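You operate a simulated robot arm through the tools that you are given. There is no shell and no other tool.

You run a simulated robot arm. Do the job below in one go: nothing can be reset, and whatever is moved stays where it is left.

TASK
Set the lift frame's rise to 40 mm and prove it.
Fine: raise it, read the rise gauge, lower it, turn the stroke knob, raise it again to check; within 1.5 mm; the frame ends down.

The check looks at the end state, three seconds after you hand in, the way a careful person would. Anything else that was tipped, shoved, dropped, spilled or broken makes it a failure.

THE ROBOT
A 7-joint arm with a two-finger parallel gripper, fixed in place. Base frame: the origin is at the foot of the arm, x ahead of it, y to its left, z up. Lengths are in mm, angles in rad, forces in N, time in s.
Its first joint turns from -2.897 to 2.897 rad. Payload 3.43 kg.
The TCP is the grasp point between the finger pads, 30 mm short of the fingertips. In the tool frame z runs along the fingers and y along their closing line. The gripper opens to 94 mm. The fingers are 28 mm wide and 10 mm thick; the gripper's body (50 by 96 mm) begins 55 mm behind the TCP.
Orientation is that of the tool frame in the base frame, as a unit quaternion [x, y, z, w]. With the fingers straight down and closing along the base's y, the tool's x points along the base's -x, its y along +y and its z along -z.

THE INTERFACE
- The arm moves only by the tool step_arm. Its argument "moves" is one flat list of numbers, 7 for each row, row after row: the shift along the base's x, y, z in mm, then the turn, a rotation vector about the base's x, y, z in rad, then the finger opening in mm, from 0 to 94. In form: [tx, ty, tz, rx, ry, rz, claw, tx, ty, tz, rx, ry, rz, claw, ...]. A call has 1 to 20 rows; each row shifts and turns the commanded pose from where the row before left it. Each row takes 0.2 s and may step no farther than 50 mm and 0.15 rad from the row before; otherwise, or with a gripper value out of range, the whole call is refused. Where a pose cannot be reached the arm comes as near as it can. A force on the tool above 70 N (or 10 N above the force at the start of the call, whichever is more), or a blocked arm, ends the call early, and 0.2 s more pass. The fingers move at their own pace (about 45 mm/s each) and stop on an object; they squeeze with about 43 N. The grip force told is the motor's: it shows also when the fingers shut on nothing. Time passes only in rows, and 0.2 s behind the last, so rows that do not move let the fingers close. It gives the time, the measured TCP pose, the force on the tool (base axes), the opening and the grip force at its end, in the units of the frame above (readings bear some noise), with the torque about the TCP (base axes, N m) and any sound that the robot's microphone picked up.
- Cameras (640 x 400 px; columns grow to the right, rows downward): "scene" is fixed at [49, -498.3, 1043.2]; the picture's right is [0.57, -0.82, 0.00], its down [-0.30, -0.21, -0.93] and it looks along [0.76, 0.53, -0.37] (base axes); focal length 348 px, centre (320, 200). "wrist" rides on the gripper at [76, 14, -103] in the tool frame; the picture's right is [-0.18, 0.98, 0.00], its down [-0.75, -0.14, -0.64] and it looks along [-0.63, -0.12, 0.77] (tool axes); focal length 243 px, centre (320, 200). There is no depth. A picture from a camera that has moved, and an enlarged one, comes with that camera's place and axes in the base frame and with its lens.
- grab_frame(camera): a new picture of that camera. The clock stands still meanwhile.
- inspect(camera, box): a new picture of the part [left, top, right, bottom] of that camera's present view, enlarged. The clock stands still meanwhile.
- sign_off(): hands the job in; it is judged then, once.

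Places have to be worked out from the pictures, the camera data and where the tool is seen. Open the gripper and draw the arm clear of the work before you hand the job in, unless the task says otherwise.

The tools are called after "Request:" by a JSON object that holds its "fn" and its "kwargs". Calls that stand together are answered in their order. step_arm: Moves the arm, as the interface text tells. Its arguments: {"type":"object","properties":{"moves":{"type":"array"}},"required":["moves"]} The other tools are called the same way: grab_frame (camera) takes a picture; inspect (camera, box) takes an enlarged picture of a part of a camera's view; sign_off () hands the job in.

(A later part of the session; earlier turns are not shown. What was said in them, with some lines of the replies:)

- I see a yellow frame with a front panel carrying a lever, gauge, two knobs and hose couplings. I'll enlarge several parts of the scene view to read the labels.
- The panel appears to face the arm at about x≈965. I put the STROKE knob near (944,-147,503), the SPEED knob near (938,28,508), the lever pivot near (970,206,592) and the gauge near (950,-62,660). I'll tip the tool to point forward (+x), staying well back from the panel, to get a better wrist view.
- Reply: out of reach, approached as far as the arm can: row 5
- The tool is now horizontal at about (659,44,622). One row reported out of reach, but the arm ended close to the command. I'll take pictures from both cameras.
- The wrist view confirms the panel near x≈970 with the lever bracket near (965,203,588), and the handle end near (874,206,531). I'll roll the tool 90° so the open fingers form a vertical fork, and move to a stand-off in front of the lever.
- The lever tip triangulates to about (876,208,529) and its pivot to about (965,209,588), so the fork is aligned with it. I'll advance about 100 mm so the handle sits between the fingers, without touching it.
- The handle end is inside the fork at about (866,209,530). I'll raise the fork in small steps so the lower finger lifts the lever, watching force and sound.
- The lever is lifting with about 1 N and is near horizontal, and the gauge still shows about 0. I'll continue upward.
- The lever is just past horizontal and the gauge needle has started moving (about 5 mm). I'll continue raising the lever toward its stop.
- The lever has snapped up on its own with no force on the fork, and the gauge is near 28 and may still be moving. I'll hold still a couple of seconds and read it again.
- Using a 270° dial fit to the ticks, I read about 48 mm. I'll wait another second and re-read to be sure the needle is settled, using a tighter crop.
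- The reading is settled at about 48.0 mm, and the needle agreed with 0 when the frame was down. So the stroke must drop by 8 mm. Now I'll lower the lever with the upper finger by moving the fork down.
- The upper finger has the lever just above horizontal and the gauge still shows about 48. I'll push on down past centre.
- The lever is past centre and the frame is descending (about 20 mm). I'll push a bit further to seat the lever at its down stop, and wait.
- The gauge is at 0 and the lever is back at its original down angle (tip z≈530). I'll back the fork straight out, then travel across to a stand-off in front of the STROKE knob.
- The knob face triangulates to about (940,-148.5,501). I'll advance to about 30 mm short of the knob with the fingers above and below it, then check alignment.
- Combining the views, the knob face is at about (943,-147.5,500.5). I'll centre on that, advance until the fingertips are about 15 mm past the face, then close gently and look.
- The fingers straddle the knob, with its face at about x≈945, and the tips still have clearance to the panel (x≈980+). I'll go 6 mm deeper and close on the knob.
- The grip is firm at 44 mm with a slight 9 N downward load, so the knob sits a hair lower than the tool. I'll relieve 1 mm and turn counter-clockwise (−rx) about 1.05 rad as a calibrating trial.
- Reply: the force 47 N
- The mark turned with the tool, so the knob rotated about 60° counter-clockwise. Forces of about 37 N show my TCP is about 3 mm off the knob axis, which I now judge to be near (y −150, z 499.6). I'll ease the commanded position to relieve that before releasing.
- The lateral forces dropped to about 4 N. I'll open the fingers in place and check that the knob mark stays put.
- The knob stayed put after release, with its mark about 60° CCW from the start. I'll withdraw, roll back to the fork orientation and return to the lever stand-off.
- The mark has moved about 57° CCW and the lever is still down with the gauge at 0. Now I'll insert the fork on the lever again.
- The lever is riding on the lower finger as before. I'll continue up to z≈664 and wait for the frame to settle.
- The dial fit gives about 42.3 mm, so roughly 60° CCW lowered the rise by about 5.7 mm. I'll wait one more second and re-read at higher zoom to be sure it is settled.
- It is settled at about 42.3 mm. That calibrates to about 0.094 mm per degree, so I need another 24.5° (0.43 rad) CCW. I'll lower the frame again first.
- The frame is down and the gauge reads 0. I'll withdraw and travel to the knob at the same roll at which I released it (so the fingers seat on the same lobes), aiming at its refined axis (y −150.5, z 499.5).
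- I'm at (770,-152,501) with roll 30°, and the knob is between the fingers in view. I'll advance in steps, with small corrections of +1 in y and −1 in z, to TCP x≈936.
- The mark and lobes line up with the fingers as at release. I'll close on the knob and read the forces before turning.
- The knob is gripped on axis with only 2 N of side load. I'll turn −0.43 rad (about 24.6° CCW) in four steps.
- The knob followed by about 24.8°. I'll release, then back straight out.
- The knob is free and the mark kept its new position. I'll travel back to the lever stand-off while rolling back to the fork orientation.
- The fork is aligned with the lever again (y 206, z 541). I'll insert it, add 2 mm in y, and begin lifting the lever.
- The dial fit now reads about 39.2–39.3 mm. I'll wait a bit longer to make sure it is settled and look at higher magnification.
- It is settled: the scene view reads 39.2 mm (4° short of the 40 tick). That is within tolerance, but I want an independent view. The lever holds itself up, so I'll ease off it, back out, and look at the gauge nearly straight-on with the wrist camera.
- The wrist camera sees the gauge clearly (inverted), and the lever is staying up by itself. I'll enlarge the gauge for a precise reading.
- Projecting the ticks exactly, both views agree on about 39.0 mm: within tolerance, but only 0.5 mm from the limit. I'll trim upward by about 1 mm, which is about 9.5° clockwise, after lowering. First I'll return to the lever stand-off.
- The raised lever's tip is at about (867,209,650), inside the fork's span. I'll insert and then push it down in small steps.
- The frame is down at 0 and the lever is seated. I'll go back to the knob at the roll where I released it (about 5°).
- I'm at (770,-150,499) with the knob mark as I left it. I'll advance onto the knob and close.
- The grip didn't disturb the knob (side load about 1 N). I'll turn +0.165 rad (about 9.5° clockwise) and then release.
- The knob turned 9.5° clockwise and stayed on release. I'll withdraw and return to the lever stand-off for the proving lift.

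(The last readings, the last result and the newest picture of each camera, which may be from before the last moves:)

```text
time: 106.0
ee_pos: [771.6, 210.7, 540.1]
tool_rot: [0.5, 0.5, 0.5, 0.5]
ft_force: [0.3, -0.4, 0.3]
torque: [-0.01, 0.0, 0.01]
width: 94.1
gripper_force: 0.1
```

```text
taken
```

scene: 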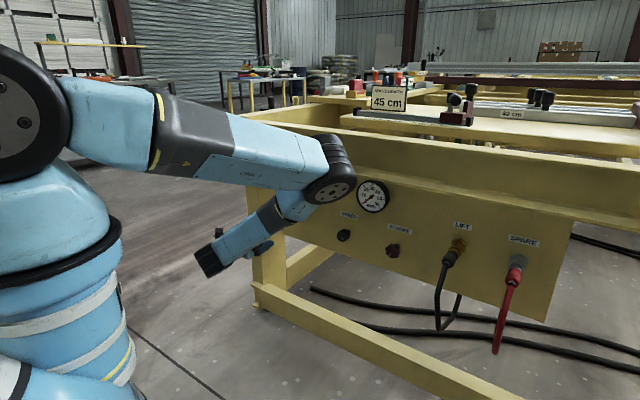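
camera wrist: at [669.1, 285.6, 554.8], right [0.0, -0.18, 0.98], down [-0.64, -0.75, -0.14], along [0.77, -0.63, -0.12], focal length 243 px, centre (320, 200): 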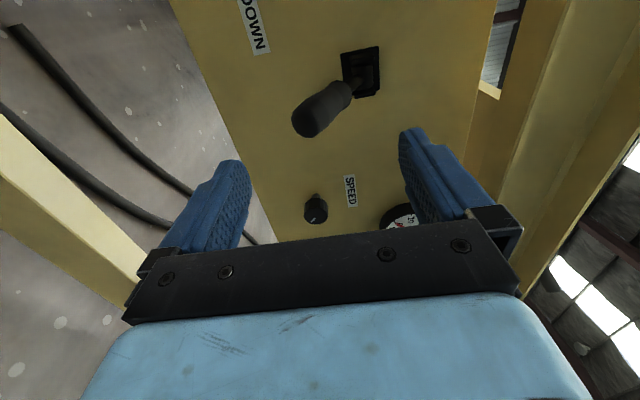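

The fork is aligned with the lever at (771,210,540). I'll insert and raise the lever as before (to z≈662), then wait for it to settle and read the gauge.

Request:
{"fn": "step_arm", "kwargs": {"moves": [20, -1, 0, 0, 0, 0, 94, 20, 0, 0, 0, 0, 0, 94, 20, 0, 0, 0, 0, 0, 94, 20, 0, 0, 0, 0, 0, 94, 17, 0, 0, 0, 0, 0, 94, 0, 0, 6, 0, 0, 0, 94, 0, 0, 6, 0, 0, 0, 94, 0, 0, 6, 0, 0, 0, 94, 0, 0, 6, 0, 0, 0, 94, 0, 0, 6, 0, 0, 0, 94, 0, 0, 6, 0, 0, 0, 94, 0, 0, 6, 0, 0, 0, 94, 0, 0, 6, 0, 0, 0, 94, 0, 0, 6, 0, 0, 0, 94, 0, 0, 6, 0, 0, 0, 94, 0, 0, 6, 0, 0, 0, 94, 0, 0, 6, 0, 0, 0, 94]}}

Request:
{"fn": "step_arm", "kwargs": {"moves": [0, 0, 6, 0, 0, 0, 94, 0, 0, 6, 0, 0, 0, 94, 0, 0, 6, 0, 0, 0, 94, 0, 0, 6, 0, 0, 0, 94, 0, 0, 6, 0, 0, 0, 94, 0, 0, 6, 0, 0, 0, 94, 0, 0, 6, 0, 0, 0, 94, 0, 0, 6, 0, 0, 0, 94, 0, 0, 3, 0, 0, 0, 94, 0, 0, 0, 0, 0, 0, 94, 0, 0, 0, 0, 0, 0, 94, 0, 0, 0, 0, 0, 0, 94, 0, 0, 0, 0, 0, 0, 94, 0, 0, 0, 0, 0, 0, 94, 0, 0, 0, 0, 0, 0, 94, 0, 0, 0, 0, 0, 0, 94, 0, 0, 0, 0, 0, 0, 94, 0, 0, 0, 0, 0, 0, 94, 0, 0, 0, 0, 0, 0, 94, 0, 0, 0, 0, 0, 0, 94]}}

Request:
{"fn": "step_arm", "kwargs": {"moves": [0, 0, 0, 0, 0, 0, 94, 0, 0, 0, 0, 0, 0, 94, 0, 0, 0, 0, 0, 0, 94, 0, 0, 0, 0, 0, 0, 94, 0, 0, 0, 0, 0, 0, 94]}}

Request:
{"fn": "inspect", "kwargs": {"camera": "scene", "box": [355, 180, 390, 212]}}

Request:
{"fn": "inspect", "kwargs": {"camera": "scene", "box": [366, 184, 386, 200]}}

Request:
{"fn": "grab_frame", "kwargs": {"camera": "wrist"}}

```text
time: 109.6
ee_pos: [868.5, 208.2, 612.5]
tool_rot: [0.5, 0.501, 0.499, 0.5]
ft_force: [-0.5, -0.6, -1.4]
torque: [0.0, -0.01, -0.02]
width: 94.0
gripper_force: 0.0
```

```text
time: 113.8
ee_pos: [865.7, 206.0, 662.9]
tool_rot: [0.5, 0.501, 0.5, 0.5]
ft_force: [-0.7, -0.2, -0.8]
torque: [-0.01, 0.04, 0.0]
width: 94.0
gripper_force: 0.1
```

```text
time: 115.0
ee_pos: [867.0, 208.2, 663.8]
tool_rot: [0.5, 0.501, 0.5, 0.5]
ft_force: [-0.1, 0.5, 0.1]
torque: [0.01, 0.0, 0.0]
width: 94.2
gripper_force: 0.0
```

```text
12.50 times, centred on (372, 196) of scene
camera zoom: at [49.0, -498.3, 1043.2], right [0.57, -0.82, 0.0], down [-0.3, -0.21, -0.93], along [0.76, 0.53, -0.37], focal length 4348 px, centre (-336, 250)
```

zoom: 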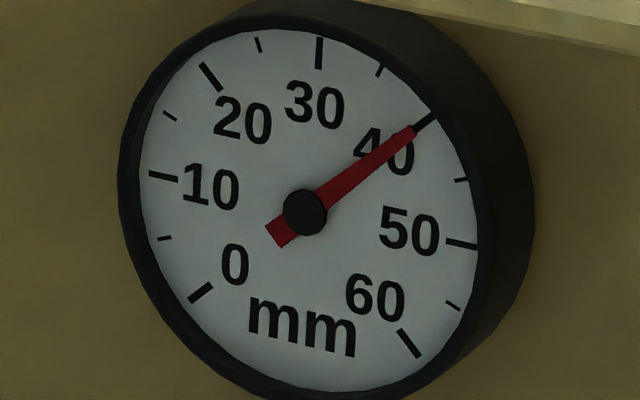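

```text
16.00 times, centred on (376, 192) of scene
camera zoom: at [49.0, -498.3, 1043.2], right [0.57, -0.82, 0.0], down [-0.3, -0.21, -0.93], along [0.76, 0.53, -0.37], focal length 5566 px, centre (-576, 328)
```

zoom: 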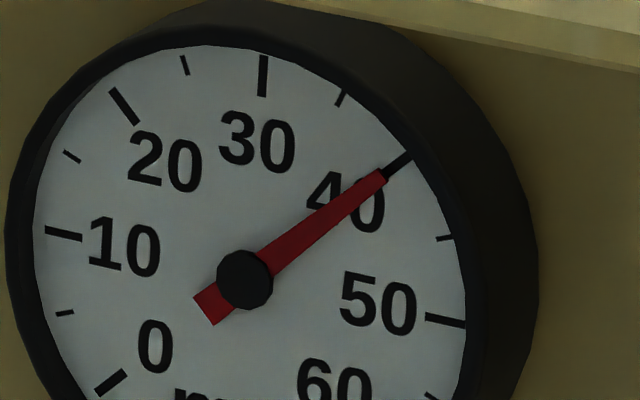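

```text
taken
camera wrist: at [765.4, 281.8, 677.4], right [0.0, -0.18, 0.98], down [-0.64, -0.75, -0.14], along [0.77, -0.63, -0.12], focal length 243 px, centre (320, 200)
```

wrist: 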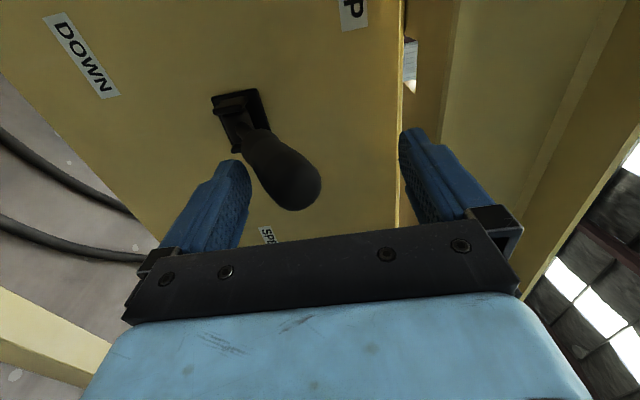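

The needle now sits on the 40 mark; the exact projection gives about 40.0 mm, settled. I'll lower the frame for the last time.

Request:
{"fn": "step_arm", "kwargs": {"moves": [0, 0, -8, 0, 0, 0, 94, 0, 0, -8, 0, 0, 0, 94, 0, 0, -8, 0, 0, 0, 94, 0, 0, -8, 0, 0, 0, 94, 0, 0, -8, 0, 0, 0, 94, 0, 0, -6, 0, 0, 0, 94, 0, 0, -6, 0, 0, 0, 94, 0, 0, -6, 0, 0, 0, 94, 0, 0, -6, 0, 0, 0, 94, 0, 0, -6, 0, 0, 0, 94, 0, 0, -6, 0, 0, 0, 94, 0, 0, -6, 0, 0, 0, 94, 0, 0, -6, 0, 0, 0, 94, 0, 0, -6, 0, 0, 0, 94, 0, 0, -6, 0, 0, 0, 94, 0, 0, -6, 0, 0, 0, 94, 0, 0, -6, 0, 0, 0, 94, 0, 0, -6, 0, 0, 0, 94, 0, 0, -6, 0, 0, 0, 94, 0, 0, -6, 0, 0, 0, 94]}}

Request:
{"fn": "step_arm", "kwargs": {"moves": [0, 0, -6, 0, 0, 0, 94, 0, 0, -6, 0, 0, 0, 94, 0, 0, -4, 0, 0, 0, 94, 0, 0, 0, 0, 0, 0, 94, 0, 0, 0, 0, 0, 0, 94, 0, 0, 0, 0, 0, 0, 94, 0, 0, 0, 0, 0, 0, 94, 0, 0, 0, 0, 0, 0, 94, 0, 0, 0, 0, 0, 0, 94]}}

Request:
{"fn": "grab_frame", "kwargs": {"camera": "wrist"}}

Request:
{"fn": "inspect", "kwargs": {"camera": "scene", "box": [220, 130, 420, 270]}}

```text
time: 119.2
ee_pos: [867.0, 208.1, 533.6]
tool_rot: [0.5, 0.501, 0.499, 0.5]
ft_force: [1.7, -0.7, 2.3]
torque: [0.05, -0.01, -0.05]
width: 94.3
gripper_force: 0.0
```

```text
time: 121.2
ee_pos: [867.1, 207.2, 516.9]
tool_rot: [0.499, 0.5, 0.5, 0.501]
ft_force: [0.6, 0.1, -0.5]
torque: [-0.01, -0.01, 0.02]
width: 93.8
gripper_force: 0.1
```

```text
taken
camera wrist: at [765.7, 282.3, 531.1], right [0.0, -0.18, 0.98], down [-0.64, -0.75, -0.14], along [0.77, -0.63, -0.12], focal length 243 px, centre (320, 200)
```

wrist: 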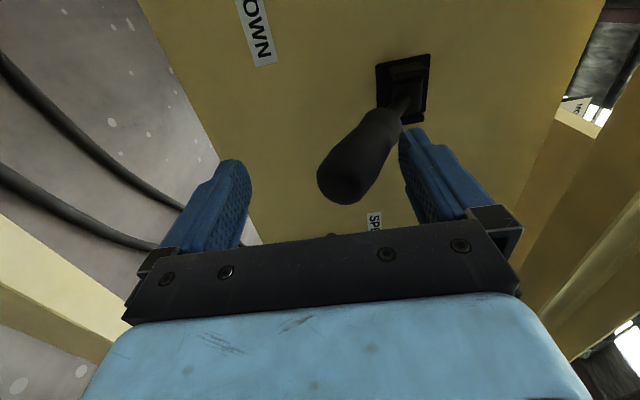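

```text
2.86 times, centred on (320, 200) of scene
camera zoom: at [49.0, -498.3, 1043.2], right [0.57, -0.82, 0.0], down [-0.3, -0.21, -0.93], along [0.76, 0.53, -0.37], focal length 994 px, centre (320, 200)
```

zoom: 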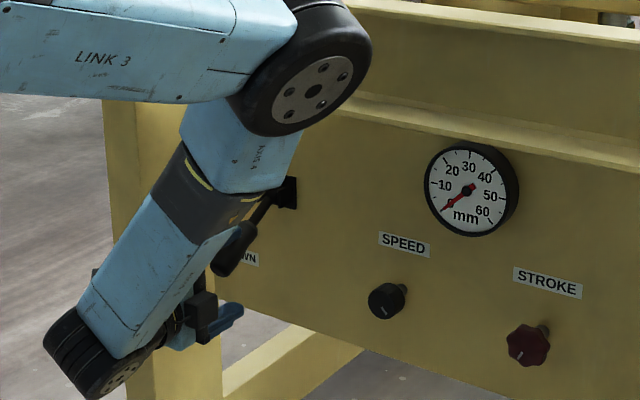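

The gauge is back at 0 and the lever is down. I'll withdraw the arm well clear of the panel, gripper open, and take final pictures.

Request:
{"fn": "step_arm", "kwargs": {"moves": [-20, 0, 0, 0, 0, 0, 94, -25, 0, 0, 0, 0, 0, 94, -25, 0, 0, 0, 0, 0, 94, -30, 0, 0, 0, 0, 0, 94, -20, -10, 5, -0.1, 0, 0, 94, -15, -15, 8, -0.1428, 0, 0, 94, -10, -15, 8, -0.1428, 0, 0, 94, -10, -15, 8, -0.1428, 0, 0, 94, -10, -15, 8, -0.1428, 0, 0, 94, -10, -15, 8, -0.1428, 0, 0, 94, -10, -15, 8, -0.1428, 0, 0, 94, -10, -15, 8, -0.1428, 0, 0, 94, -10, -15, 8, -0.1428, 0, 0, 94, 0, -15, 8, -0.1428, 0, 0, 94, 0, -15, 8, -0.1428, 0, 0, 94, 0, 0, 0, 0, 0, 0, 94]}}

Request:
{"fn": "grab_frame", "kwargs": {"camera": "scene"}}

Request:
{"fn": "grab_frame", "kwargs": {"camera": "wrist"}}

Request:
{"fn": "inspect", "kwargs": {"camera": "scene", "box": [260, 150, 420, 270]}}

```text
time: 124.6
ee_pos: [661.6, 46.1, 602.6]
tool_rot: [0.014, 0.707, 0.014, 0.707]
ft_force: [0.0, -0.4, 0.9]
torque: [-0.03, -0.01, 0.0]
width: 94.1
gripper_force: 0.1
```

```text
taken
```

scene: 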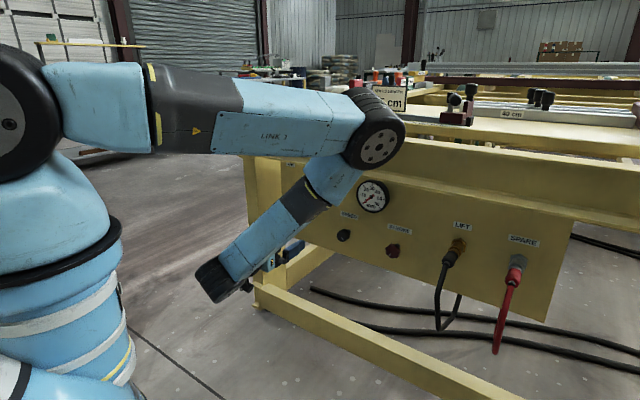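

```text
taken
camera wrist: at [559.5, 62.8, 526.8], right [0.0, 0.97, 0.22], down [-0.64, -0.17, 0.75], along [0.77, -0.14, 0.62], focal length 243 px, centre (320, 200)
```

wrist: 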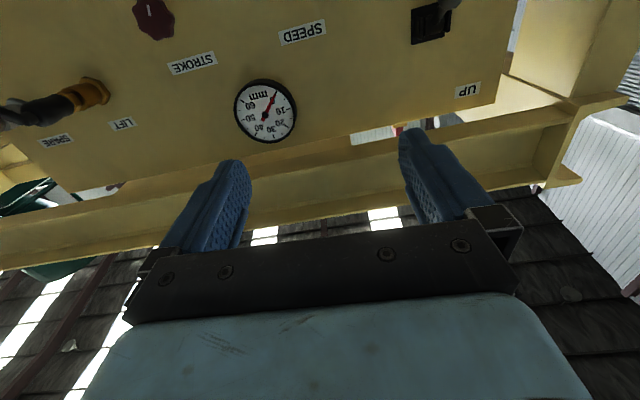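

```text
3.33 times, centred on (340, 210) of scene
camera zoom: at [49.0, -498.3, 1043.2], right [0.57, -0.82, 0.0], down [-0.3, -0.21, -0.93], along [0.76, 0.53, -0.37], focal length 1160 px, centre (253, 167)
```

zoom: 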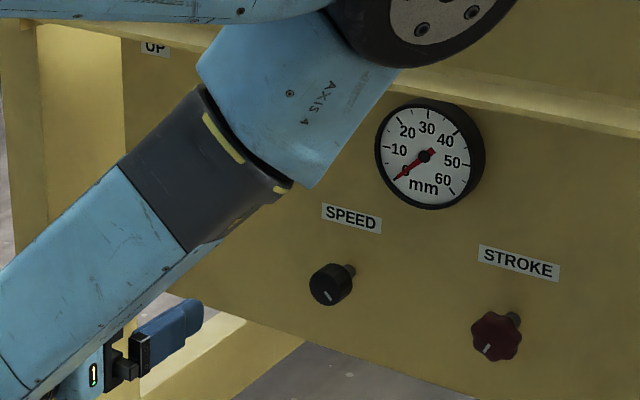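

The gauge reads 0 with the frame down, the SPEED knob and hoses look untouched, and the arm is about 300 mm clear of the panel with the gripper open. The proving lift read 40.0 mm, so I'm handing in the job.

Request:
{"fn": "sign_off", "kwargs": {}}

```text
The job is handed in.
```

The lift frame's rise is set to 40 mm. The last lift after the final knob turn read about 40.0 mm on the gauge, well inside the 1.5 mm tolerance.

| Lift | Knob turn before it | Gauge reading |
|---|---|---|
| 1 | none | about 48 mm |
| 2 | 60° counter-clockwise | about 42 mm |
| 3 | 25° counter-clockwise | about 39 mm |
| 4 (check) | 9.5° clockwise | about 40.0 mm |

The third reading was already in tolerance, but only about 0.5 mm from the limit, so I trimmed it once more. The stroke knob was only turned with the frame down.

The frame is down, the gauge reads 0, and the lever is in its down position. The speed knob and hoses were not touched. The gripper is open and the arm is drawn back, clear of the panel.
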